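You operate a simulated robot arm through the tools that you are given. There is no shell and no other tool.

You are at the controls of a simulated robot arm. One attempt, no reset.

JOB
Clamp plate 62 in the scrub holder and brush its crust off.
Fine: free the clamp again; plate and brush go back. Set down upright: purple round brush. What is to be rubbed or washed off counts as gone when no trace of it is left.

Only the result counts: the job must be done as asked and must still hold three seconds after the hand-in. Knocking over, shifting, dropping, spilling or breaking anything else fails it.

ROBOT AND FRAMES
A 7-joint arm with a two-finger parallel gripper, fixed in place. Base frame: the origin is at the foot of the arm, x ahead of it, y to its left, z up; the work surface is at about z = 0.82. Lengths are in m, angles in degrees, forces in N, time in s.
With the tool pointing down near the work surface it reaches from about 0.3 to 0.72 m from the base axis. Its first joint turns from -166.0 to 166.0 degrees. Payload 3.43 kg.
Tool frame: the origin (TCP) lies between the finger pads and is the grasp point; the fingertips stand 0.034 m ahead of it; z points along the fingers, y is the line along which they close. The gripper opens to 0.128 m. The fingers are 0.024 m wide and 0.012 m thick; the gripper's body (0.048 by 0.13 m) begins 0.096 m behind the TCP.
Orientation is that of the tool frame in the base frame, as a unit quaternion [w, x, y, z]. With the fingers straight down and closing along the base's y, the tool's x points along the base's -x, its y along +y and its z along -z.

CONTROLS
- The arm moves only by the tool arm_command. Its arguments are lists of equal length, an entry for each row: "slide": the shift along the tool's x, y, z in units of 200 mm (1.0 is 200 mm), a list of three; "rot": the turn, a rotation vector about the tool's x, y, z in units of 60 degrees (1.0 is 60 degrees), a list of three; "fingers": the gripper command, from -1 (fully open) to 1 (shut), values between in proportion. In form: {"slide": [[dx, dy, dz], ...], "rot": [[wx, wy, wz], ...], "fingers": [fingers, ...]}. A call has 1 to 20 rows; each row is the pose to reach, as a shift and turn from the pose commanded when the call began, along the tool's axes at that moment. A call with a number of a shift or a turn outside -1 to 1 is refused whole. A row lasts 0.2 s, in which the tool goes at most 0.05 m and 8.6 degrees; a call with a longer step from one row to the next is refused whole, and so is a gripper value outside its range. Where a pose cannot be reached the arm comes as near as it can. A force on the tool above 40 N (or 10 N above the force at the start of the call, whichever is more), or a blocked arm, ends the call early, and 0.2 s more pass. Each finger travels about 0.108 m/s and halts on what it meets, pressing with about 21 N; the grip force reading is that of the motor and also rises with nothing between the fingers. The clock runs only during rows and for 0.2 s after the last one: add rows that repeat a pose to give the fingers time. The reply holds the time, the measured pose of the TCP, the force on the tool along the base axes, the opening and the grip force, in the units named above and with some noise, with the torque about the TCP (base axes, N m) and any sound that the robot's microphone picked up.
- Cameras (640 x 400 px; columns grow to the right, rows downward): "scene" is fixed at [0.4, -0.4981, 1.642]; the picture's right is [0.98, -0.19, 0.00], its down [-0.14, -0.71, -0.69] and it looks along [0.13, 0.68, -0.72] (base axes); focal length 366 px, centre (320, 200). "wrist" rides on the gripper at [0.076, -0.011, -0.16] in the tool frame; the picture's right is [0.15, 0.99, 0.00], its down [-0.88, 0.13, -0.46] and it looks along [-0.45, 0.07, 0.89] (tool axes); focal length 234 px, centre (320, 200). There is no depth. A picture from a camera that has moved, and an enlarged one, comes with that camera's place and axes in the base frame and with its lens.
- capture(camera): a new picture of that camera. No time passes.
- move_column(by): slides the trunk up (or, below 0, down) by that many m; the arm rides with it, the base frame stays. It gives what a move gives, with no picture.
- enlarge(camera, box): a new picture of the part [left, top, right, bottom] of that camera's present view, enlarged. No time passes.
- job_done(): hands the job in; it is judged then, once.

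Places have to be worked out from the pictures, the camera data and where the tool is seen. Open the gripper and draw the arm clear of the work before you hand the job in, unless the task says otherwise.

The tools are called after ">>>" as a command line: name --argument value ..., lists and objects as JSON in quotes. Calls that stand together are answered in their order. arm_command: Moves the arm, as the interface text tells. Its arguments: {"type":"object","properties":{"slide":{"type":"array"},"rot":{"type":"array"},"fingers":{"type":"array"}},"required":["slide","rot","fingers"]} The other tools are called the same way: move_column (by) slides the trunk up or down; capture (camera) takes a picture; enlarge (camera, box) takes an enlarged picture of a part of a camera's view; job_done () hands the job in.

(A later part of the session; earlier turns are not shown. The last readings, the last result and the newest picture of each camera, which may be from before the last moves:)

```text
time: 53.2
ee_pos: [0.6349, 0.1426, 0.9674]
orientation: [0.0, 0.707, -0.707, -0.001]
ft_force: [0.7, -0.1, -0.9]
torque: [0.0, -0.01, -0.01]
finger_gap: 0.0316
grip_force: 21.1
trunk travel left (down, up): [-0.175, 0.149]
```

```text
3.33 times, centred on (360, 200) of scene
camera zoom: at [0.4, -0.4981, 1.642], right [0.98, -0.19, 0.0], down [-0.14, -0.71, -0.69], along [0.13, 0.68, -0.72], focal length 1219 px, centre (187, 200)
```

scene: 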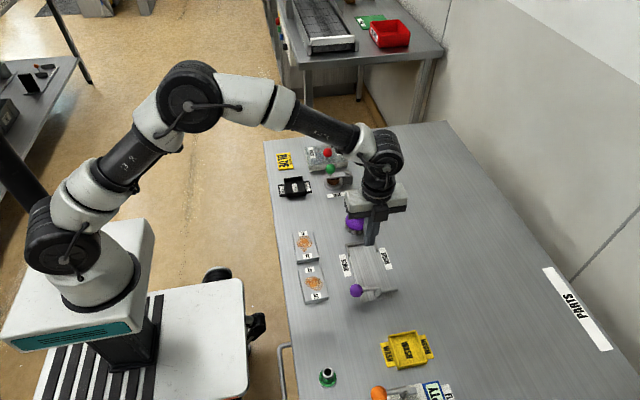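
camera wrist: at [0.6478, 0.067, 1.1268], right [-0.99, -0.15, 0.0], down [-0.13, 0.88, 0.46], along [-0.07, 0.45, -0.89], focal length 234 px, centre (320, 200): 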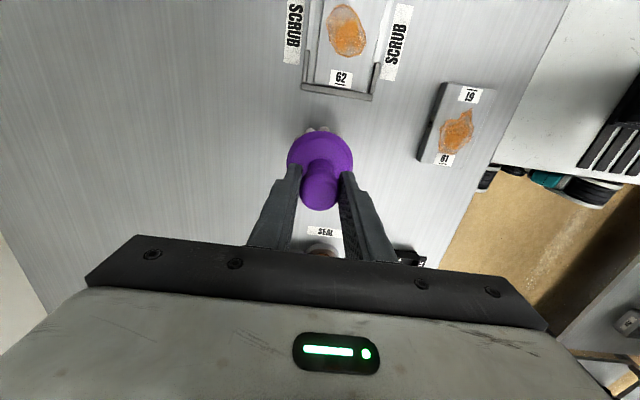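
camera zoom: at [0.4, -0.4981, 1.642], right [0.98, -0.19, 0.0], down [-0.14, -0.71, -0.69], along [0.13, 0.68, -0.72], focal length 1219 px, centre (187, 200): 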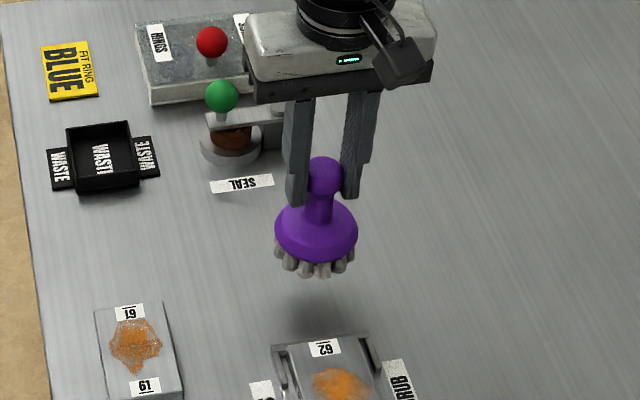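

The brush hangs straight. I carry it over the crust, centred about (0.628, 0.022), with the bristles 3 cm above the plate.

>>> arm_command --slide '[[0.03, 0.003, 0], [0.09, 0.007, 0], [0.16, 0.013, 0], [0.24, 0.019, 0], [0.32, 0.025, 0], [0.4, 0.031, 0], [0.48, 0.037, 0], [0.55, 0.043, 0], [0.59, 0.0465, 0], [0.6065, 0.0475, 0], [0.6065, 0.0475, 0]]' --rot '[[0, 0, 0], [0, 0, 0], [0, 0, 0], [0, 0, 0], [0, 0, 0], [0, 0, 0], [0, 0, 0], [0, 0, 0], [0, 0, 0], [0, 0, 0], [0, 0, 0]]' --fingers '[1, 1, 1, 1, 1, 1, 1, 1, 1, 1, 1]'

>>> capture --camera "wrist"

>>> enlarge --camera "scene" --box '[320, 190, 420, 310]'

```text
time: 55.6
ee_pos: [0.6256, 0.0204, 0.9672]
orientation: [0.0, -0.707, 0.707, 0.0]
ft_force: [0.1, -0.2, -1.3]
torque: [0.03, 0.01, 0.03]
finger_gap: 0.0319
grip_force: 21.0
trunk travel left (down, up): [-0.175, 0.149]
```

```text
taken
camera wrist: at [0.6384, -0.0554, 1.1257], right [-0.99, -0.15, 0.0], down [-0.13, 0.88, 0.46], along [-0.07, 0.45, -0.89], focal length 234 px, centre (320, 200)
```

wrist: 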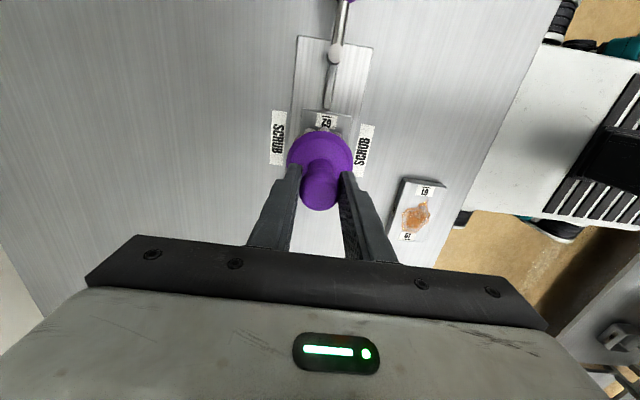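

```text
3.33 times, centred on (370, 250) of scene
camera zoom: at [0.4, -0.4981, 1.642], right [0.98, -0.19, 0.0], down [-0.14, -0.71, -0.69], along [0.13, 0.68, -0.72], focal length 1219 px, centre (153, 33)
```

zoom: 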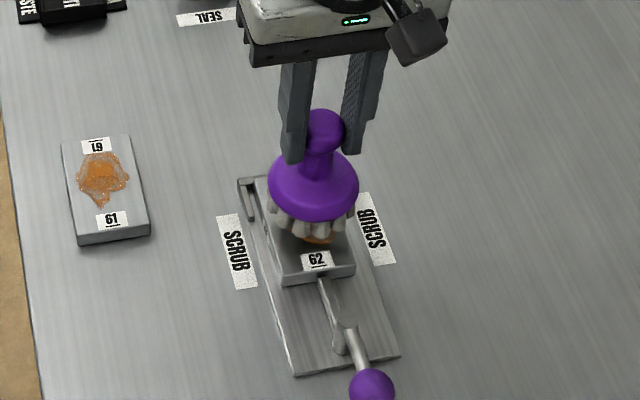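

The brush is above the crust. I lower it to just short of contact, then creep down while watching the force.

>>> arm_command --slide '[[0, 0, 0.03], [0, 0, 0.07], [0, 0, 0.1], [0, 0, 0.12], [0, 0, 0.13], [0, 0, 0.13]]' --rot '[[0, 0, 0], [0, 0, 0], [0, 0, 0], [0, 0, 0], [0, 0, 0], [0, 0, 0]]' --fingers '[1, 1, 1, 1, 1, 1]'

>>> arm_command --slide '[[0, 0, 0.005], [0, 0, 0.01], [0, 0, 0.01]]' --rot '[[0, 0, 0], [0, 0, 0], [0, 0, 0]]' --fingers '[1, 1, 1]'

>>> enlarge --camera "scene" --box '[330, 200, 410, 300]'

```text
time: 57.0
ee_pos: [0.6265, 0.0216, 0.9404]
orientation: [0.0, 0.707, -0.707, 0.0]
ft_force: [0.3, 0.2, -0.5]
torque: [0.0, 0.08, -0.01]
finger_gap: 0.0315
grip_force: 20.8
trunk travel left (down, up): [-0.175, 0.149]
```

```text
time: 57.8
ee_pos: [0.6261, 0.0219, 0.9393]
orientation: [0.001, -0.707, 0.707, -0.001]
ft_force: [0.8, 0.3, 3.3]
torque: [0.06, -0.05, 0.05]
finger_gap: 0.0317
grip_force: 20.8
trunk travel left (down, up): [-0.175, 0.149]
```

```text
4.00 times, centred on (370, 250) of scene
camera zoom: at [0.4, -0.4981, 1.642], right [0.98, -0.19, 0.0], down [-0.14, -0.71, -0.69], along [0.13, 0.68, -0.72], focal length 1463 px, centre (120, 0)
```

zoom: 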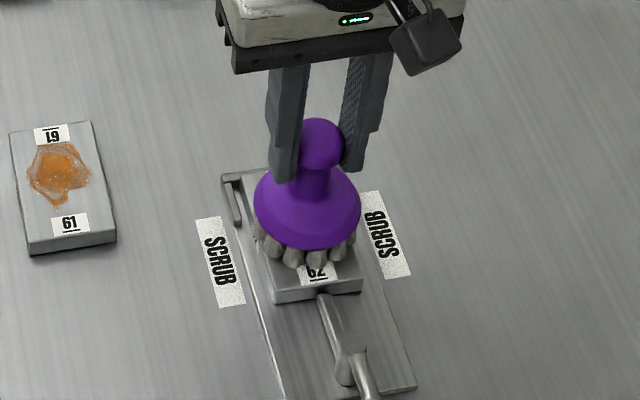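

Contact at +3.3 N. I begin scrubbing with short strokes in x and y around the crust centre, pressing lightly.

>>> arm_command --slide '[[0, 0, 0.003], [0, 0.05, 0.003], [0, 0, 0.003], [0, -0.05, 0.003], [0, 0, 0.003], [0.05, 0, 0.003], [0, 0, 0.003], [-0.05, 0, 0.003], [0, 0, 0.003], [0.04, 0.04, 0.003], [0, 0, 0.003], [-0.04, -0.04, 0.003], [0, 0, 0.003], [0.04, -0.04, 0.003], [0, 0, 0.003], [-0.04, 0.04, 0.003], [0, 0, 0.003], [0, 0, 0.003]]' --rot '[[0, 0, 0], [0, 0, 0], [0, 0, 0], [0, 0, 0], [0, 0, 0], [0, 0, 0], [0, 0, 0], [0, 0, 0], [0, 0, 0], [0, 0, 0], [0, 0, 0], [0, 0, 0], [0, 0, 0], [0, 0, 0], [0, 0, 0], [0, 0, 0], [0, 0, 0], [0, 0, 0]]' --fingers '[1, 1, 1, 1, 1, 1, 1, 1, 1, 1, 1, 1, 1, 1, 1, 1, 1, 1]'

>>> enlarge --camera "scene" --box '[330, 200, 410, 300]'

>>> capture --camera "wrist"

```text
time: 61.6
ee_pos: [0.6253, 0.0217, 0.9382]
orientation: [-0.001, 0.708, -0.707, 0.0]
ft_force: [-2.3, 5.3, 15.4]
torque: [0.34, 0.09, 0.05]
finger_gap: 0.0318
grip_force: 20.8
trunk travel left (down, up): [-0.175, 0.149]
```

```text
4.00 times, centred on (370, 250) of scene
camera zoom: at [0.4, -0.4981, 1.642], right [0.98, -0.19, 0.0], down [-0.14, -0.71, -0.69], along [0.13, 0.68, -0.72], focal length 1463 px, centre (120, 0)
```

zoom: 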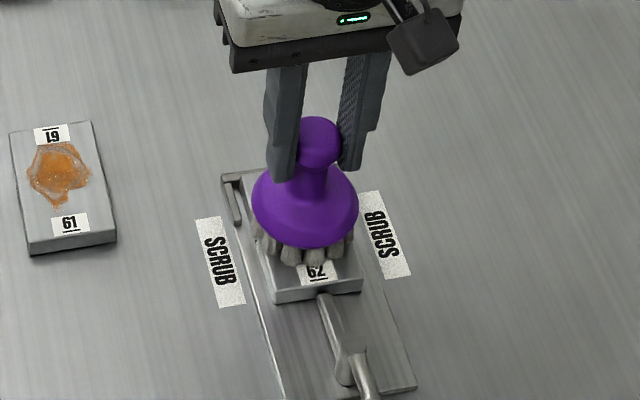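

```text
taken
camera wrist: at [0.6372, -0.0533, 1.0975], right [-0.99, -0.15, 0.0], down [-0.13, 0.88, 0.46], along [-0.07, 0.45, -0.89], focal length 234 px, centre (320, 200)
```

wrist: 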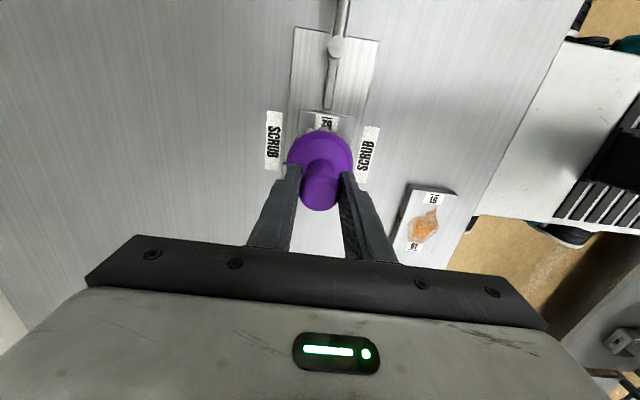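

Force rose to about 15 N while rubbing, and the clamp and plate look unmoved. I lift the brush off and move it aside toward +y to inspect the crust.

>>> arm_command --slide '[[0, 0, -0.05], [0, 0, -0.15], [0, 0, -0.25], [-0.1, 0, -0.25], [-0.22, 0, -0.25], [-0.34, 0, -0.25], [-0.45, 0, -0.25], [-0.45, 0, -0.25]]' --rot '[[0, 0, 0], [0, 0, 0], [0, 0, 0], [0, 0, 0], [0, 0, 0], [0, 0, 0], [0, 0, 0], [0, 0, 0]]' --fingers '[1, 1, 1, 1, 1, 1, 1, 1]'

>>> enlarge --camera "scene" --box '[335, 220, 405, 310]'

>>> enlarge --camera "wrist" --box '[270, 0, 380, 140]'

```text
time: 63.4
ee_pos: [0.6248, 0.1129, 0.9899]
orientation: [-0.001, 0.707, -0.707, 0.0]
ft_force: [0.0, -0.1, -0.2]
torque: [-0.02, 0.03, -0.03]
finger_gap: 0.0318
grip_force: 20.9
trunk travel left (down, up): [-0.175, 0.149]
```

```text
4.44 times, centred on (370, 265) of scene
camera zoom: at [0.4, -0.4981, 1.642], right [0.98, -0.19, 0.0], down [-0.14, -0.71, -0.69], along [0.13, 0.68, -0.72], focal length 1625 px, centre (98, -89)
```

zoom: 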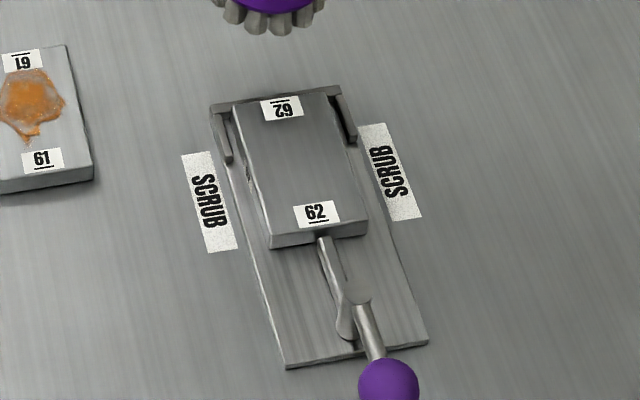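

```text
2.86 times, centred on (325, 70) of wrist
camera zoom: at [0.6378, 0.0361, 1.1475], right [-0.99, -0.15, 0.0], down [-0.13, 0.88, 0.46], along [-0.07, 0.45, -0.89], focal length 669 px, centre (306, 571)
```

zoom: 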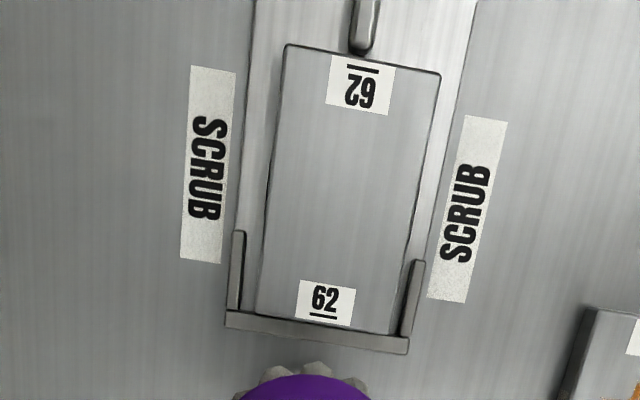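

The crust looks gone. I enlarge further to check for any faint trace.

>>> enlarge --camera "wrist" --box '[305, 15, 350, 60]'

>>> enlarge --camera "wrist" --box '[300, 45, 345, 90]'

>>> enlarge --camera "scene" --box '[352, 235, 388, 275]'

```text
8.89 times, centred on (328, 38) of wrist
camera zoom: at [0.6378, 0.0361, 1.1475], right [-0.99, -0.15, 0.0], down [-0.13, 0.88, 0.46], along [-0.07, 0.45, -0.89], focal length 2082 px, centre (253, 1644)
```

zoom: 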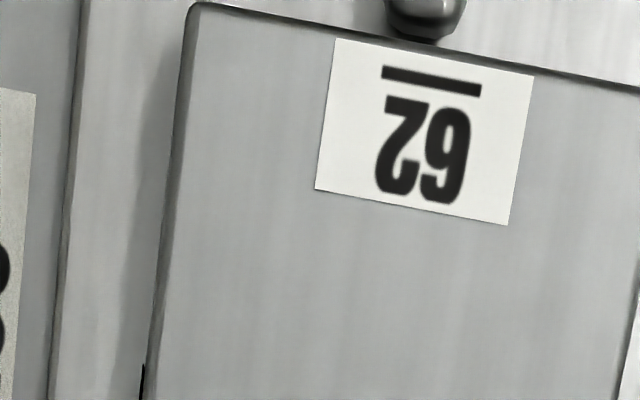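

```text
8.89 times, centred on (322, 68) of wrist
camera zoom: at [0.6378, 0.0361, 1.1475], right [-0.99, -0.15, 0.0], down [-0.13, 0.88, 0.46], along [-0.07, 0.45, -0.89], focal length 2082 px, centre (298, 1378)
```

zoom: 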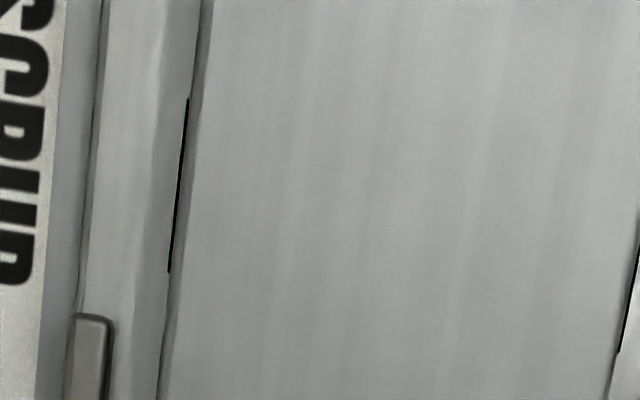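

```text
10.00 times, centred on (370, 255) of scene
camera zoom: at [0.4, -0.4981, 1.642], right [0.98, -0.19, 0.0], down [-0.14, -0.71, -0.69], along [0.13, 0.68, -0.72], focal length 3656 px, centre (-180, -350)
```

zoom: 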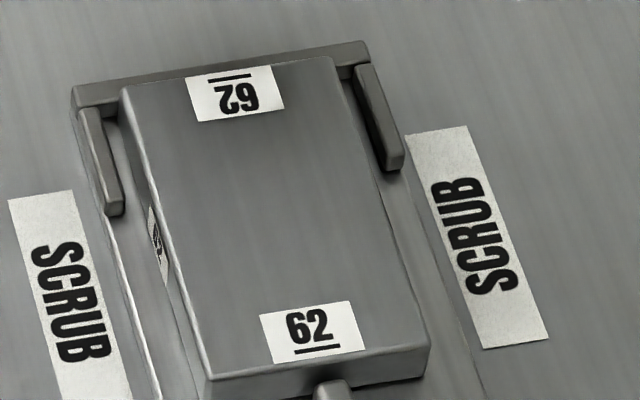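

The plate surface shows no trace of crust even at 9× enlargement. I bring the brush back above its original spot and lower it to just above the table.

>>> arm_command --slide '[[-0.05, -0.016, 0], [-0.1, -0.032, 0], [-0.1565, -0.0475, 0], [-0.1565, -0.0475, 0.05], [-0.1565, -0.0475, 0.12], [-0.1565, -0.0475, 0.2], [-0.1565, -0.0475, 0.27], [-0.1565, -0.0475, 0.32], [-0.1565, -0.0475, 0.345], [-0.1565, -0.0475, 0.345]]' --rot '[[0, 0, 0], [0, 0, 0], [0, 0, 0], [0, 0, 0], [0, 0, 0], [0, 0, 0], [0, 0, 0], [0, 0, 0], [0, 0, 0], [0, 0, 0]]' --fingers '[1, 1, 1, 1, 1, 1, 1, 1, 1, 1]'

>>> capture --camera "wrist"

>>> enlarge --camera "scene" --box '[320, 160, 400, 260]'

```text
time: 65.6
ee_pos: [0.6345, 0.1416, 0.9197]
orientation: [0.0, -0.707, 0.707, 0.0]
ft_force: [-0.7, -0.4, -1.9]
torque: [-0.02, -0.03, 0.02]
finger_gap: 0.0315
grip_force: 20.8
trunk travel left (down, up): [-0.175, 0.149]
```

```text
taken
camera wrist: at [0.6476, 0.0666, 1.0795], right [-0.99, -0.15, 0.0], down [-0.13, 0.88, 0.46], along [-0.07, 0.45, -0.89], focal length 234 px, centre (320, 200)
```

wrist: 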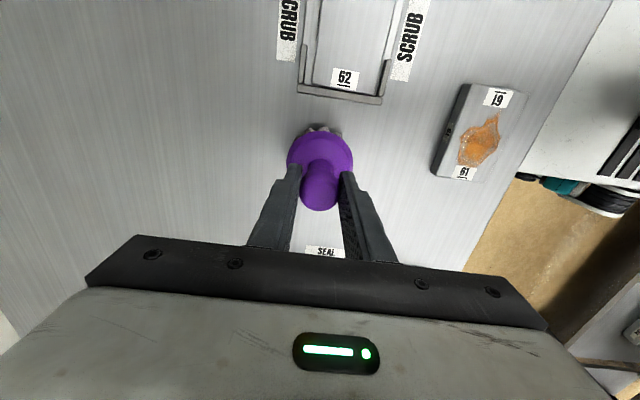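

```text
4.00 times, centred on (360, 210) of scene
camera zoom: at [0.4, -0.4981, 1.642], right [0.98, -0.19, 0.0], down [-0.14, -0.71, -0.69], along [0.13, 0.68, -0.72], focal length 1463 px, centre (160, 160)
```

zoom: 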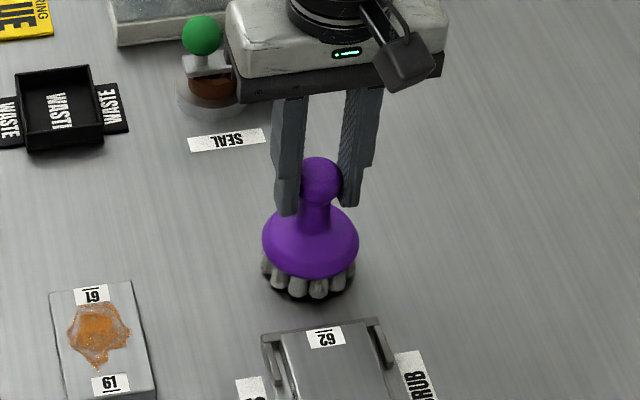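

The brush is back over its spot within about 1 mm and about 2–3 mm above the table. I creep down until contact.

>>> arm_command --slide '[[-0.003, -0.003, 0.005], [-0.003, -0.003, 0.01], [-0.003, -0.003, 0.01]]' --rot '[[0, 0, 0], [0, 0, 0], [0, 0, 0]]' --fingers '[1, 1, 1]'

```text
time: 66.4
ee_pos: [0.6368, 0.1426, 0.9189]
orientation: [0.001, -0.707, 0.707, 0.0]
ft_force: [0.0, 0.1, -0.6]
torque: [-0.01, -0.01, -0.01]
finger_gap: 0.0318
grip_force: 20.9
trunk travel left (down, up): [-0.175, 0.149]
```

>>> arm_command --slide '[[0, 0, 0.003], [0, 0, 0.005], [0, 0, 0.005]]' --rot '[[0, 0, 0], [0, 0, 0], [0, 0, 0]]' --fingers '[1, 1, 1]'

```text
time: 67.2
ee_pos: [0.6352, 0.142, 0.9165]
orientation: [0.0, 0.708, -0.707, 0.0]
ft_force: [0.4, -0.4, -0.2]
torque: [0.0, -0.01, 0.0]
finger_gap: 0.0313
grip_force: 20.9
trunk travel left (down, up): [-0.175, 0.149]
```

The reading is near zero and may be the beginning of contact. I lower another half millimetre.

>>> arm_command --slide '[[0, 0, 0.003], [0, 0, 0.003]]' --rot '[[0, 0, 0], [0, 0, 0]]' --fingers '[1, 1]'

>>> enlarge --camera "scene" --box '[330, 190, 390, 250]'

```text
time: 67.8
ee_pos: [0.6348, 0.1421, 0.9173]
orientation: [0.0, -0.707, 0.707, 0.0]
ft_force: [0.8, -0.2, -0.7]
torque: [0.03, 0.03, -0.01]
finger_gap: 0.0321
grip_force: 20.8
trunk travel left (down, up): [-0.175, 0.149]
```

```text
6.67 times, centred on (360, 220) of scene
camera zoom: at [0.4, -0.4981, 1.642], right [0.98, -0.19, 0.0], down [-0.14, -0.71, -0.69], along [0.13, 0.68, -0.72], focal length 2438 px, centre (53, 67)
```

zoom: 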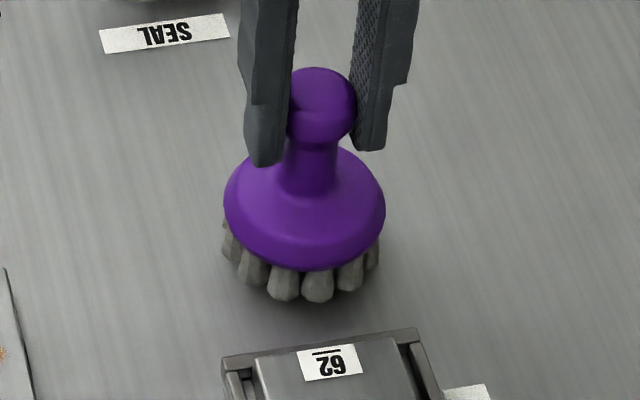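

Not clearly in contact yet; the brush probably slid up about a millimetre in the grip while pressing. I continue down in half-millimetre steps.

>>> arm_command --slide '[[0, 0, 0.003], [0, 0, 0.005], [0, 0, 0.005]]' --rot '[[0, 0, 0], [0, 0, 0], [0, 0, 0]]' --fingers '[1, 1, 1]'

```text
time: 68.6
ee_pos: [0.6351, 0.1412, 0.9163]
orientation: [0.001, -0.707, 0.707, 0.0]
ft_force: [0.2, -2.6, 9.7]
torque: [-0.16, 0.06, -0.05]
finger_gap: 0.0314
grip_force: 20.8
trunk travel left (down, up): [-0.175, 0.149]
```

Contact at +9.7 N. I relieve by about 0.6 mm, then open the fingers gently.

>>> arm_command --slide '[[0, 0, -0.003], [0, 0, -0.003], [0, 0, -0.003], [0, 0, -0.003], [0, 0, -0.003], [0, 0, -0.003]]' --rot '[[0, 0, 0], [0, 0, 0], [0, 0, 0], [0, 0, 0], [0, 0, 0], [0, 0, 0]]' --fingers '[1, 0.46, 0.4, 0.2, -0.2, -0.4]'

>>> capture --camera "wrist"

>>> enlarge --camera "scene" --box '[320, 160, 400, 260]'

```text
time: 70.0
ee_pos: [0.6355, 0.1434, 0.9155]
orientation: [0.0, 0.708, -0.707, 0.0]
ft_force: [0.2, 0.7, -0.3]
torque: [0.02, 0.02, -0.01]
finger_gap: 0.0896
grip_force: 0.1
trunk travel left (down, up): [-0.175, 0.149]
```

```text
taken
camera wrist: at [0.6477, 0.0679, 1.0746], right [-0.99, -0.15, 0.0], down [-0.13, 0.88, 0.46], along [-0.07, 0.45, -0.89], focal length 234 px, centre (320, 200)
```

wrist: 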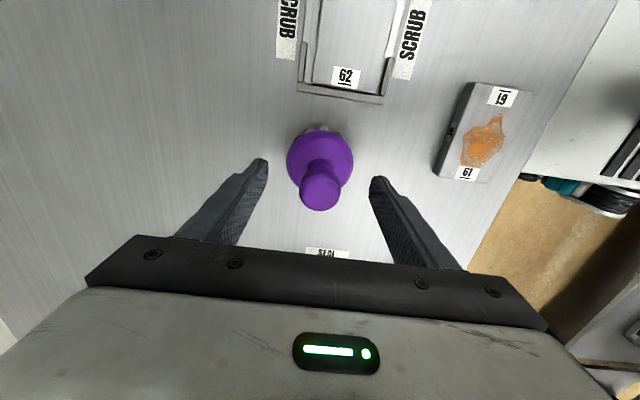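

```text
4.00 times, centred on (360, 210) of scene
camera zoom: at [0.4, -0.4981, 1.642], right [0.98, -0.19, 0.0], down [-0.14, -0.71, -0.69], along [0.13, 0.68, -0.72], focal length 1463 px, centre (160, 160)
```

zoom: 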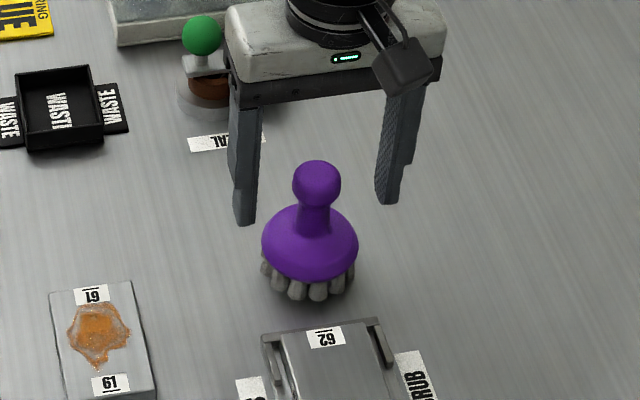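

The brush stands upright exactly where it was in the scene picture. I rise clear of it and go back to the lever, keeping this yaw.

>>> arm_command --slide '[[0, 0, -0.1], [0, 0, -0.25], [0, 0, -0.45], [0.2, 0.01, -0.45], [0.4, 0.02, -0.45], [0.6, 0.03, -0.45], [0.8, 0.04, -0.45], [0.9, 0.045, -0.45], [0.9, 0.045, -0.45]]' --rot '[[0, 0, 0], [0, 0, 0], [0, 0, 0], [0, 0, 0], [0, 0, 0], [0, 0, 0], [0, 0, 0], [0, 0, 0], [0, 0, 0]]' --fingers '[-0.4, -0.4, -0.4, -0.2, 0.0, 0.2, 0.2, 0.2, 0.2]'

>>> arm_command --slide '[[0.2, 0.002, 0], [0.4, 0.004, 0], [0.495, 0.005, 0], [0.495, 0.005, 0]]' --rot '[[0, 0, 0], [0, 0, 0], [0, 0, 0], [0, 0, 0]]' --fingers '[0.2, 0.2, 0.2, 0.2]'

>>> capture --camera "wrist"

>>> enlarge --camera "wrist" --box '[265, 110, 375, 210]'

>>> enlarge --camera "scene" --box '[320, 180, 410, 310]'

```text
time: 72.0
ee_pos: [0.6232, -0.0358, 1.0045]
orientation: [0.0, -0.707, 0.707, 0.001]
ft_force: [-0.9, -0.3, 0.5]
torque: [0.02, 0.02, 0.01]
finger_gap: 0.0511
grip_force: 0.0
trunk travel left (down, up): [-0.175, 0.149]
```

```text
time: 73.0
ee_pos: [0.625, -0.1374, 1.0037]
orientation: [0.001, -0.707, 0.707, -0.001]
ft_force: [0.8, 0.7, -0.1]
torque: [0.01, 0.01, 0.01]
finger_gap: 0.0513
grip_force: 0.0
trunk travel left (down, up): [-0.175, 0.149]
```

```text
taken
camera wrist: at [0.6374, -0.2129, 1.1618], right [-0.99, -0.15, 0.0], down [-0.13, 0.88, 0.46], along [-0.07, 0.45, -0.89], focal length 234 px, centre (320, 200)
```

wrist: 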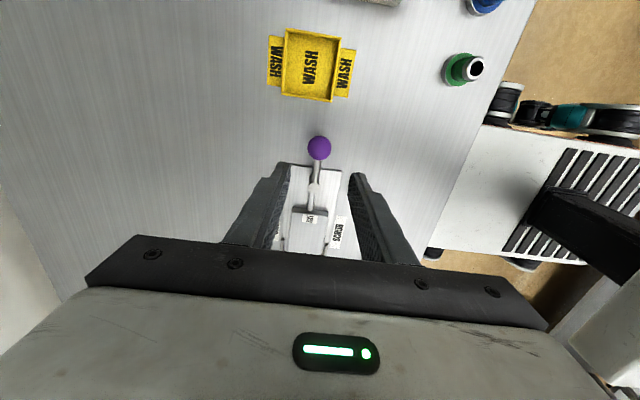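

```text
4.00 times, centred on (320, 160) of wrist
camera zoom: at [0.6374, -0.2129, 1.1618], right [-0.99, -0.15, 0.0], down [-0.13, 0.88, 0.46], along [-0.07, 0.45, -0.89], focal length 937 px, centre (320, 360)
```

zoom: 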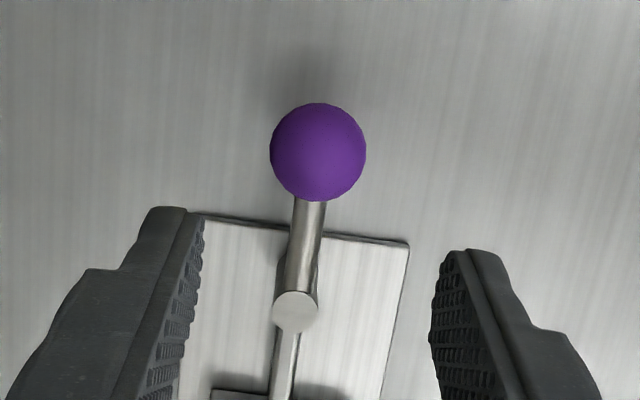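

```text
3.08 times, centred on (365, 245) of scene
camera zoom: at [0.4, -0.4981, 1.642], right [0.98, -0.19, 0.0], down [-0.14, -0.71, -0.69], along [0.13, 0.68, -0.72], focal length 1125 px, centre (182, 62)
```

zoom: 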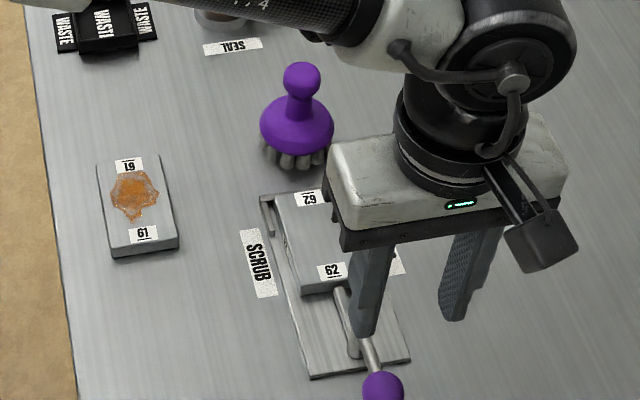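

Ball at (0.6263, -0.135), as left. I descend with the fork around it.

>>> arm_command --slide '[[-0.01, 0, 0.15], [-0.01, 0, 0.35], [-0.01, 0, 0.5], [-0.01, 0, 0.59], [-0.01, 0, 0.629], [-0.01, 0, 0.629]]' --rot '[[0, 0, 0], [0, 0, 0], [0, 0, 0], [0, 0, 0], [0, 0, 0], [0, 0, 0]]' --fingers '[0.2, 0.2, 0.2, 0.2, 0.2, 0.2]'

>>> capture --camera "wrist"

```text
time: 74.4
ee_pos: [0.6246, -0.1373, 0.8804]
orientation: [-0.001, -0.707, 0.707, 0.0]
ft_force: [-0.2, -0.2, 0.3]
torque: [0.02, -0.01, -0.04]
finger_gap: 0.0511
grip_force: 0.0
trunk travel left (down, up): [-0.175, 0.149]
```

```text
taken
camera wrist: at [0.6371, -0.2125, 1.0391], right [-0.99, -0.15, 0.0], down [-0.13, 0.88, 0.46], along [-0.07, 0.45, -0.89], focal length 234 px, centre (320, 200)
```

wrist: 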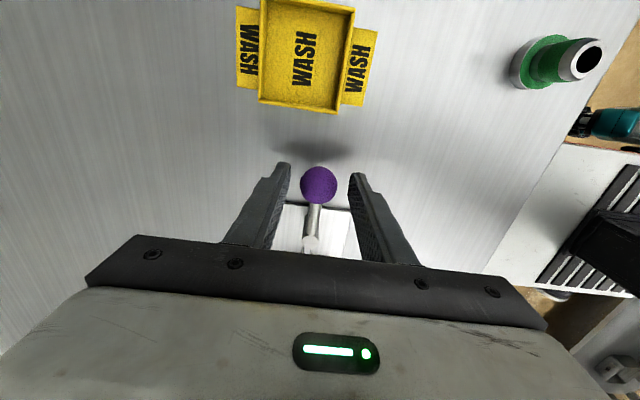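

The fork is around the ball. I narrow it and swing the lever back 45° clockwise.

>>> arm_command --slide '[[0, 0, 0], [0, 0, 0], [-0.0024, 0.0365, 0], [-0.0095, 0.0725, 0], [-0.0213, 0.1072, 0], [-0.0375, 0.14, 0], [-0.0579, 0.1705, 0], [-0.082, 0.198, 0], [-0.082, 0.198, 0]]' --rot '[[0, 0, 0], [0, 0, 0], [0, 0, 0.125], [0, 0, 0.25], [0, 0, 0.375], [0, 0, 0.5], [0, 0, 0.625], [0, 0, 0.75], [0, 0, 0.75]]' --fingers '[0.375, 0.375, 0.375, 0.375, 0.375, 0.375, 0.375, 0.375, 0.375]'

>>> capture --camera "wrist"

```text
time: 76.4
ee_pos: [0.5847, -0.12, 0.88]
orientation: [0.0, -0.382, 0.924, 0.0]
ft_force: [0.3, 0.2, -0.2]
torque: [0.02, -0.01, -0.03]
finger_gap: 0.04
grip_force: 0.1
trunk travel left (down, up): [-0.175, 0.149]
```

```text
taken
camera wrist: at [0.5412, -0.1807, 1.039], right [-0.8, 0.6, 0.0], down [0.53, 0.71, 0.46], along [0.27, 0.37, -0.89], focal length 234 px, centre (320, 200)
```

wrist: 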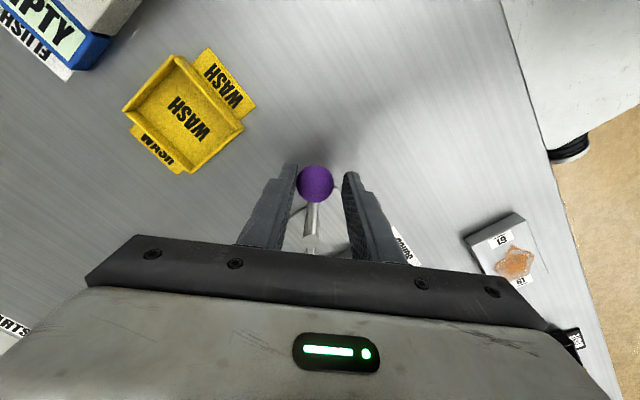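

The lever comes along freely. I continue the remaining 45° plus a little for the slack.

>>> arm_command --slide '[[-0.0024, 0.0365, 0], [-0.0095, 0.0725, 0], [-0.0213, 0.1072, 0], [-0.0375, 0.14, 0], [-0.0579, 0.1705, 0], [-0.082, 0.198, 0], [-0.0963, 0.2113, 0], [-0.0963, 0.2113, 0]]' --rot '[[0, 0, 0.125], [0, 0, 0.25], [0, 0, 0.375], [0, 0, 0.5], [0, 0, 0.625], [0, 0, 0.75], [0, 0, 0.8167], [0, 0, 0.8167]]' --fingers '[0.375, 0.375, 0.375, 0.375, 0.375, 0.375, 0.375, 0.375]'

>>> capture --camera "wrist"

>>> enlarge --camera "wrist" --box '[260, 130, 400, 260]'

```text
time: 78.2
ee_pos: [0.5696, -0.0751, 0.8815]
orientation: [0.0, 0.036, 0.999, 0.0]
ft_force: [1.4, -4.1, -0.9]
torque: [-0.11, -0.06, 0.03]
finger_gap: 0.0422
grip_force: 2.3
trunk travel left (down, up): [-0.175, 0.149]
```

```text
taken
camera wrist: at [0.495, -0.0801, 1.0393], right [-0.08, 1.0, 0.0], down [0.89, 0.07, 0.46], along [0.45, 0.03, -0.89], focal length 234 px, centre (320, 200)
```

wrist: 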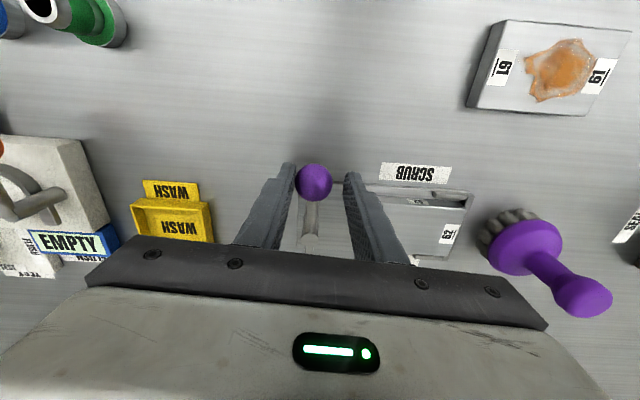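

```text
3.08 times, centred on (330, 195) of wrist
camera zoom: at [0.495, -0.0801, 1.0393], right [-0.08, 1.0, 0.0], down [0.89, 0.07, 0.46], along [0.45, 0.03, -0.89], focal length 720 px, centre (289, 215)
```

zoom: 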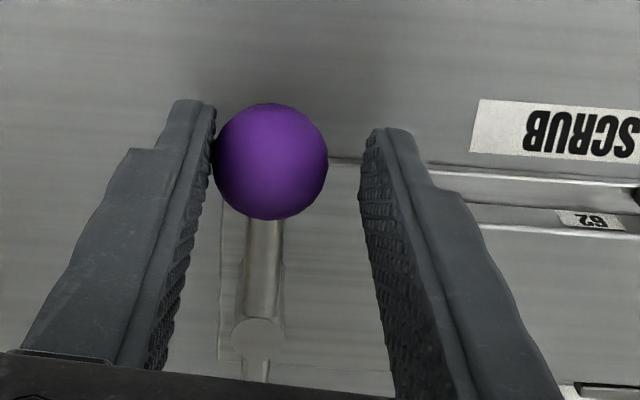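

The lever is at its open end stop (-4.1 N). I ease the fork back 4°, open it, rise and check.

>>> arm_command --slide '[[-0.0007, -0.0195, 0], [-0.0007, -0.0195, 0], [-0.0007, -0.0195, -0.05], [-0.0007, -0.0195, -0.2], [-0.0007, -0.0195, -0.4], [-0.0007, -0.0195, -0.6], [-0.0007, -0.0195, -0.6]]' --rot '[[0, 0, -0.0667], [0, 0, -0.0667], [0, 0, -0.0667], [0, 0, -0.0667], [0, 0, -0.0667], [0, 0, -0.0667], [0, 0, -0.0667]]' --fingers '[0.375, 0.2, 0.2, 0.2, 0.2, 0.2, 0.2]'

>>> capture --camera "wrist"

>>> enlarge --camera "scene" --box '[330, 210, 410, 320]'

```text
time: 79.8
ee_pos: [0.5692, -0.0777, 1.0007]
orientation: [0.0, 0.0, 1.0, 0.0]
ft_force: [-0.5, 0.1, 0.2]
torque: [-0.02, 0.0, -0.02]
finger_gap: 0.0511
grip_force: 0.1
trunk travel left (down, up): [-0.175, 0.149]
```

```text
taken
camera wrist: at [0.4958, -0.0894, 1.159], right [-0.15, 0.99, 0.0], down [0.88, 0.13, 0.46], along [0.45, 0.07, -0.89], focal length 234 px, centre (320, 200)
```

wrist: 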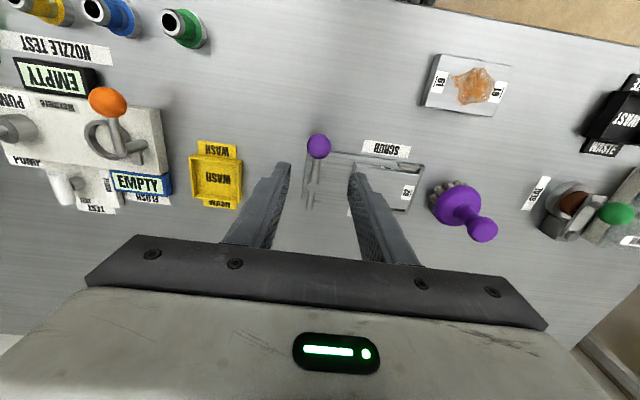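

```text
3.64 times, centred on (370, 265) of scene
camera zoom: at [0.4, -0.4981, 1.642], right [0.98, -0.19, 0.0], down [-0.14, -0.71, -0.69], along [0.13, 0.68, -0.72], focal length 1330 px, centre (138, -36)
```

zoom: 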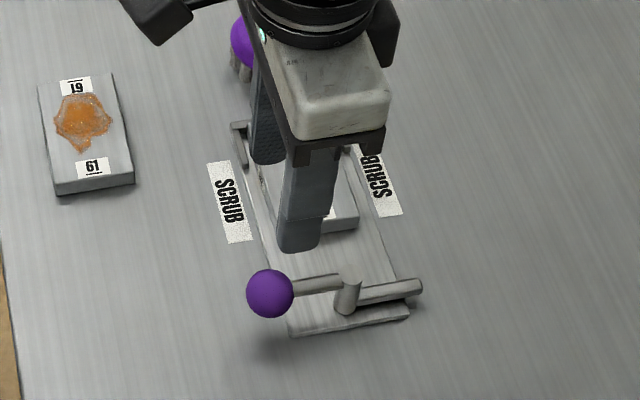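

The clamp is open again, just as at the start. I now turn back to yaw -90° and go above plate 62 in the holder.

>>> arm_command --slide '[[-0.025, 0.042, 0], [-0.05, 0.083, 0], [-0.075, 0.125, 0], [-0.1, 0.167, 0], [-0.125, 0.208, 0], [-0.15, 0.25, 0], [-0.15, 0.25, 0]]' --rot '[[0, 0, 0.125], [0, 0, 0.25], [0, 0, 0.375], [0, 0, 0.5], [0, 0, 0.625], [0, 0, 0.75], [0, 0, 0.75]]' --fingers '[0.2, 0.2, 0.0, -0.2, -0.4, -0.4, -0.4]'

>>> arm_command --slide '[[0.017, 0.045, 0], [0.034, 0.091, 0], [0.051, 0.136, 0], [0.068, 0.182, 0], [0.085, 0.227, 0], [0.1015, 0.2725, 0], [0.1015, 0.2725, 0]]' --rot '[[0, 0, 0.125], [0, 0, 0.25], [0, 0, 0.375], [0, 0, 0.5], [0, 0, 0.625], [0, 0, 0.75], [0, 0, 0.75]]' --fingers '[-0.4, -0.4, -0.4, -0.4, -0.4, -0.4, -0.4]'

>>> capture --camera "wrist"

>>> enlarge --camera "wrist" --box '[250, 60, 410, 230]'

```text
time: 81.4
ee_pos: [0.5985, -0.0274, 1.0006]
orientation: [0.0, 0.383, 0.924, -0.001]
ft_force: [-0.4, 0.0, 0.9]
torque: [0.04, -0.05, 0.02]
finger_gap: 0.0897
grip_force: 0.1
trunk travel left (down, up): [-0.175, 0.149]
```

```text
time: 83.0
ee_pos: [0.6233, 0.0255, 0.9992]
orientation: [0.0, 0.708, 0.706, 0.0]
ft_force: [0.4, 0.1, 0.3]
torque: [0.0, 0.01, 0.01]
finger_gap: 0.0896
grip_force: 0.0
trunk travel left (down, up): [-0.175, 0.149]
```

```text
taken
camera wrist: at [0.6133, 0.1022, 1.1576], right [0.99, 0.15, 0.0], down [0.13, -0.88, 0.46], along [0.07, -0.45, -0.89], focal length 234 px, centre (320, 200)
```

wrist: 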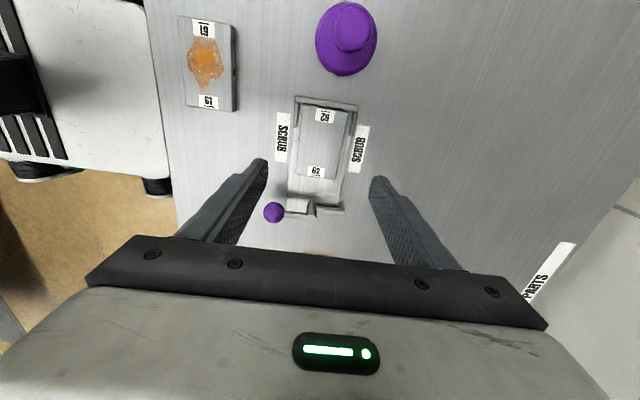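

```text
2.35 times, centred on (330, 145) of wrist
camera zoom: at [0.6133, 0.1022, 1.1576], right [0.99, 0.15, 0.0], down [0.13, -0.88, 0.46], along [0.07, -0.45, -0.89], focal length 551 px, centre (296, 329)
```

zoom: 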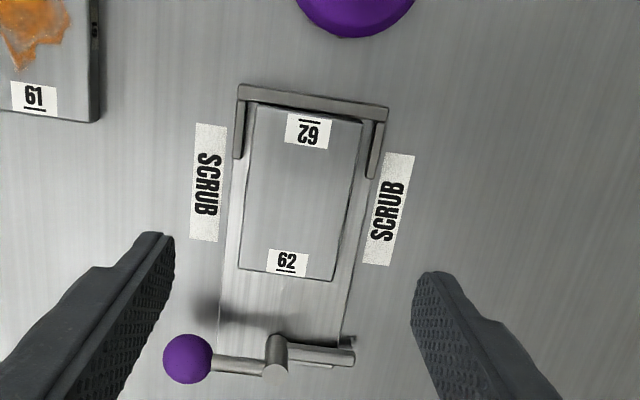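

The plate is still seated at (0.6253, 0.025). I descend around it with the fingers slightly toward -y, to keep clear of the holder's side arms.

>>> arm_command --slide '[[-0.02, 0.005, 0.15], [-0.02, 0.005, 0.35], [-0.02, 0.005, 0.52], [-0.02, 0.005, 0.62], [-0.02, 0.005, 0.67], [-0.02, 0.005, 0.684], [-0.02, 0.005, 0.684]]' --rot '[[0, 0, 0], [0, 0, 0], [0, 0, 0], [0, 0, 0], [0, 0, 0], [0, 0, 0], [0, 0, 0]]' --fingers '[-0.4, -0.4, -0.4, -0.4, -0.4, -0.4, -0.4]'

>>> capture --camera "wrist"

>>> enlarge --camera "scene" --box '[330, 210, 410, 310]'

```text
time: 84.6
ee_pos: [0.6244, 0.0207, 0.8632]
orientation: [0.0, 0.707, 0.707, 0.0]
ft_force: [-0.1, -0.1, -0.6]
torque: [0.01, 0.01, 0.0]
finger_gap: 0.0895
grip_force: 0.2
trunk travel left (down, up): [-0.175, 0.149]
```

```text
taken
camera wrist: at [0.6148, 0.0969, 1.0223], right [0.99, 0.15, 0.0], down [0.13, -0.88, 0.46], along [0.07, -0.45, -0.89], focal length 234 px, centre (320, 200)
```

wrist: 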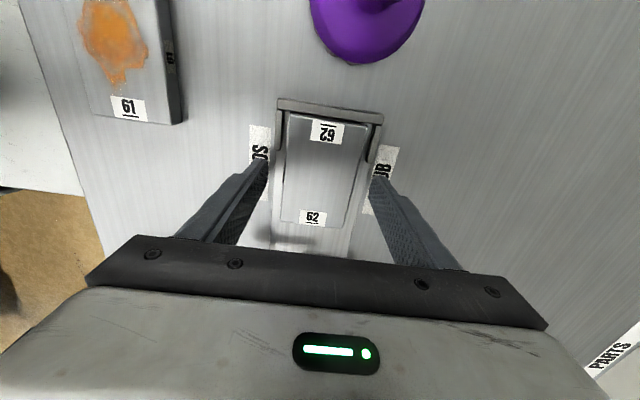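

```text
4.00 times, centred on (370, 260) of scene
camera zoom: at [0.4, -0.4981, 1.642], right [0.98, -0.19, 0.0], down [-0.14, -0.71, -0.69], along [0.13, 0.68, -0.72], focal length 1463 px, centre (120, -40)
```

zoom: 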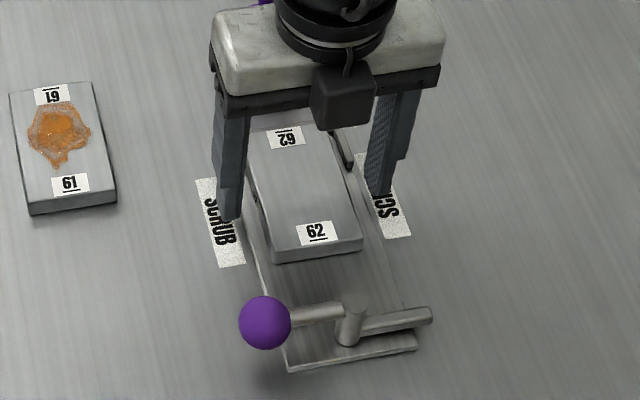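

No contact, tips about 2 mm above the holder base. I go down another millimetre, close on the plate and lift slowly by about 1 cm.

>>> arm_command --slide '[[0, 0, 0.005], [0, 0, 0.006], [0, 0, 0.006], [0, 0, 0.006], [0, 0, 0.006], [0, 0, 0.006], [0, 0, 0.006]]' --rot '[[0, 0, 0], [0, 0, 0], [0, 0, 0], [0, 0, 0], [0, 0, 0], [0, 0, 0], [0, 0, 0]]' --fingers '[-0.4, -0.2, 0.0, 0.05, 1, 1, 1]'

>>> arm_command --slide '[[0, 0, -0.004], [0, 0, -0.01], [0, 0, -0.016], [0, 0, -0.024], [0, 0, -0.034], [0, 0, -0.05], [0, 0, -0.05]]' --rot '[[0, 0, 0], [0, 0, 0], [0, 0, 0], [0, 0, 0], [0, 0, 0], [0, 0, 0], [0, 0, 0]]' --fingers '[1, 1, 1, 1, 1, 1, 1]'

>>> enlarge --camera "scene" --box '[330, 210, 410, 310]'

```text
time: 86.2
ee_pos: [0.6245, 0.021, 0.8626]
orientation: [0.0, 0.707, 0.707, 0.0]
ft_force: [-0.6, -0.3, 0.3]
torque: [-0.07, 0.1, -0.01]
finger_gap: 0.0599
grip_force: 21.3
trunk travel left (down, up): [-0.175, 0.149]
```

```text
time: 87.8
ee_pos: [0.6257, 0.0198, 0.8715]
orientation: [-0.001, 0.707, 0.707, 0.0]
ft_force: [-0.1, -0.3, -1.5]
torque: [-0.06, 0.01, 0.02]
finger_gap: 0.0597
grip_force: 20.6
trunk travel left (down, up): [-0.175, 0.149]
```

```text
4.00 times, centred on (370, 260) of scene
camera zoom: at [0.4, -0.4981, 1.642], right [0.98, -0.19, 0.0], down [-0.14, -0.71, -0.69], along [0.13, 0.68, -0.72], focal length 1463 px, centre (120, -40)
```

zoom: 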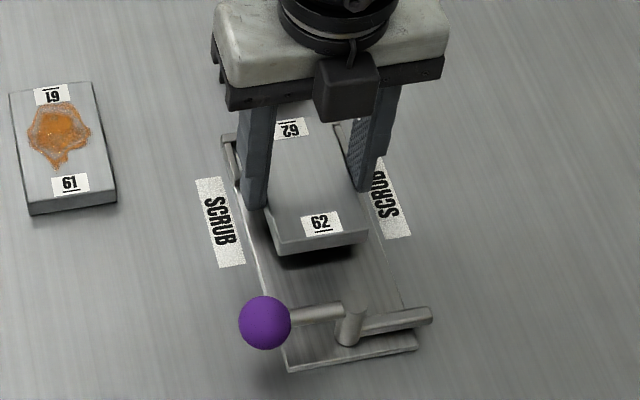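

The plate is lifted out cleanly. I keep lifting slowly to 6 cm above the base.

>>> arm_command --slide '[[0, 0, -0.02], [0, 0, -0.05], [0, 0, -0.09], [0, 0, -0.135], [0, 0, -0.18], [0, 0, -0.22], [0, 0, -0.25], [0, 0, -0.25]]' --rot '[[0, 0, 0], [0, 0, 0], [0, 0, 0], [0, 0, 0], [0, 0, 0], [0, 0, 0], [0, 0, 0], [0, 0, 0]]' --fingers '[1, 1, 1, 1, 1, 1, 1, 1]'

>>> enlarge --camera "scene" --box '[320, 200, 410, 310]'

```text
time: 89.6
ee_pos: [0.6238, 0.0205, 0.9219]
orientation: [0.0, 0.707, 0.707, 0.0]
ft_force: [-1.5, -0.2, -2.7]
torque: [0.0, -0.01, 0.04]
finger_gap: 0.0596
grip_force: 20.6
trunk travel left (down, up): [-0.175, 0.149]
```

```text
3.64 times, centred on (365, 255) of scene
camera zoom: at [0.4, -0.4981, 1.642], right [0.98, -0.19, 0.0], down [-0.14, -0.71, -0.69], along [0.13, 0.68, -0.72], focal length 1330 px, centre (156, 0)
```

zoom: 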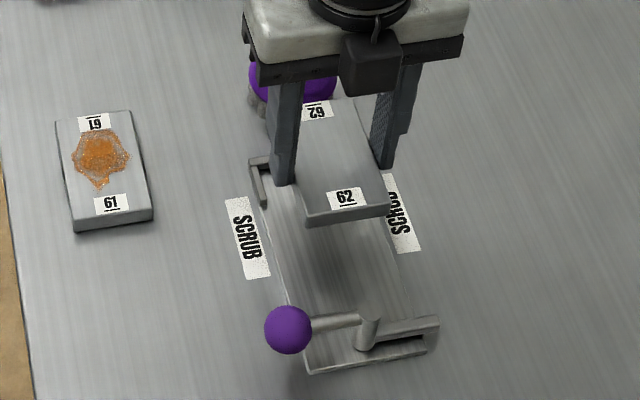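

Held firmly. Now the slow lateral move back to above its original place.

>>> arm_command --slide '[[-0.01, -0.03, 0], [-0.03, -0.09, 0], [-0.052, -0.155, 0], [-0.074, -0.22, 0], [-0.095, -0.285, 0], [-0.117, -0.35, 0], [-0.138, -0.415, 0], [-0.16, -0.48, 0], [-0.181, -0.545, 0], [-0.203, -0.61, 0], [-0.222, -0.67, 0], [-0.236, -0.715, 0], [-0.2435, -0.738, 0], [-0.2445, -0.743, 0], [-0.2445, -0.743, 0]]' --rot '[[0, 0, 0], [0, 0, 0], [0, 0, 0], [0, 0, 0], [0, 0, 0], [0, 0, 0], [0, 0, 0], [0, 0, 0], [0, 0, 0], [0, 0, 0], [0, 0, 0], [0, 0, 0], [0, 0, 0], [0, 0, 0], [0, 0, 0]]' --fingers '[1, 1, 1, 1, 1, 1, 1, 1, 1, 1, 1, 1, 1, 1, 1]'

>>> capture --camera "wrist"

>>> enlarge --camera "wrist" --box '[260, 60, 400, 240]'

>>> enlarge --camera "scene" --box '[270, 210, 400, 310]'

```text
time: 92.8
ee_pos: [0.4755, -0.0275, 0.9226]
orientation: [0.0, 0.707, 0.707, 0.0]
ft_force: [-0.5, -0.5, -2.8]
torque: [-0.04, 0.01, 0.01]
finger_gap: 0.0594
grip_force: 20.8
trunk travel left (down, up): [-0.175, 0.149]
```

```text
taken
camera wrist: at [0.4653, 0.0487, 1.0811], right [0.99, 0.15, 0.0], down [0.13, -0.88, 0.46], along [0.07, -0.45, -0.89], focal length 234 px, centre (320, 200)
```

wrist: 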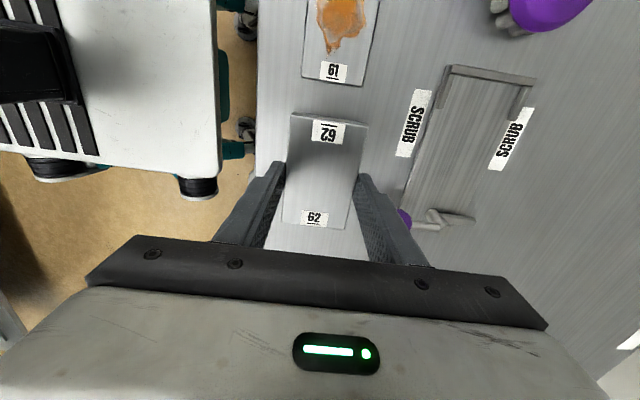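

```text
2.22 times, centred on (330, 150) of wrist
camera zoom: at [0.4653, 0.0487, 1.0811], right [0.99, 0.15, 0.0], down [0.13, -0.88, 0.46], along [0.07, -0.45, -0.89], focal length 520 px, centre (298, 311)
```

zoom: 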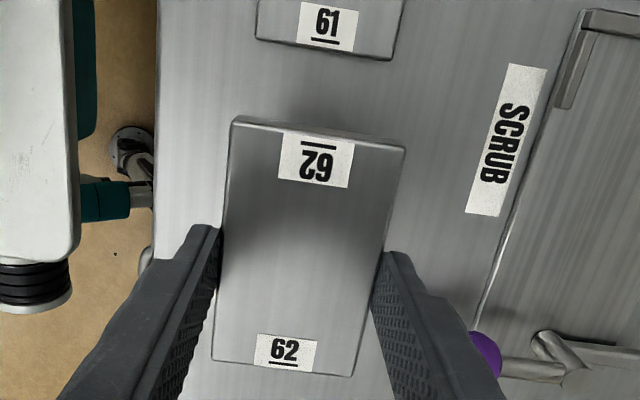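

```text
4.00 times, centred on (335, 260) of scene
camera zoom: at [0.4, -0.4981, 1.642], right [0.98, -0.19, 0.0], down [-0.14, -0.71, -0.69], along [0.13, 0.68, -0.72], focal length 1463 px, centre (260, -40)
```

zoom: 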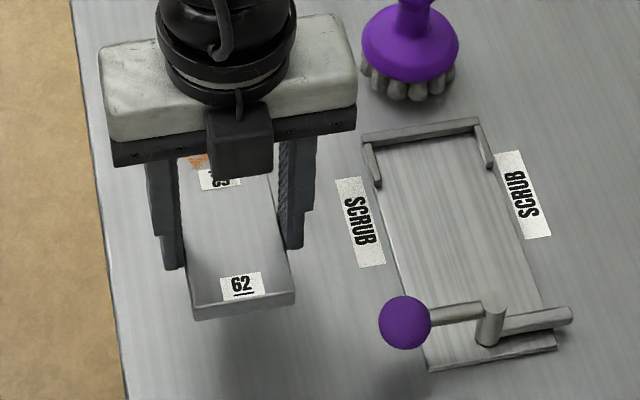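

The held plate measures centre (0.4766, -0.0229), and its home is (0.4767, -0.0239). I correct by 1 mm and lower it to just above the table.

>>> arm_command --slide '[[-0.005, 0, 0.02], [-0.005, 0, 0.06], [-0.005, 0, 0.11], [-0.005, 0, 0.16], [-0.005, 0, 0.21], [-0.005, 0, 0.255], [-0.005, 0, 0.285], [-0.005, 0, 0.305], [-0.005, 0, 0.315], [-0.005, 0, 0.315]]' --rot '[[0, 0, 0], [0, 0, 0], [0, 0, 0], [0, 0, 0], [0, 0, 0], [0, 0, 0], [0, 0, 0], [0, 0, 0], [0, 0, 0], [0, 0, 0]]' --fingers '[1, 1, 1, 1, 1, 1, 1, 1, 1, 1]'

>>> arm_command --slide '[[0, 0, 0.003], [0, 0, 0.005], [0, 0, 0.005]]' --rot '[[0, 0, 0], [0, 0, 0], [0, 0, 0]]' --fingers '[1, 1, 1]'

>>> enlarge --camera "scene" --box '[275, 220, 355, 310]'

```text
time: 95.0
ee_pos: [0.476, -0.0287, 0.8578]
orientation: [0.0, 0.707, 0.707, 0.0]
ft_force: [-0.1, 0.1, -2.2]
torque: [-0.02, 0.02, -0.01]
finger_gap: 0.0596
grip_force: 20.7
trunk travel left (down, up): [-0.175, 0.149]
```

```text
time: 95.8
ee_pos: [0.4761, -0.0298, 0.8587]
orientation: [0.0, 0.707, 0.707, 0.0]
ft_force: [0.5, 0.6, -2.3]
torque: [-0.01, 0.01, -0.01]
finger_gap: 0.0601
grip_force: 21.2
trunk travel left (down, up): [-0.175, 0.149]
```

```text
4.44 times, centred on (315, 265) of scene
camera zoom: at [0.4, -0.4981, 1.642], right [0.98, -0.19, 0.0], down [-0.14, -0.71, -0.69], along [0.13, 0.68, -0.72], focal length 1625 px, centre (342, -89)
```

zoom: 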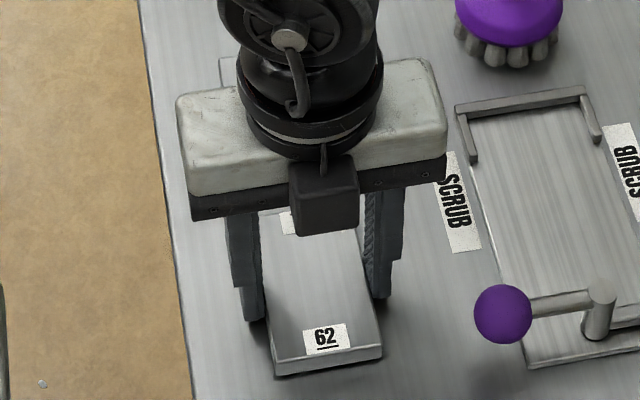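

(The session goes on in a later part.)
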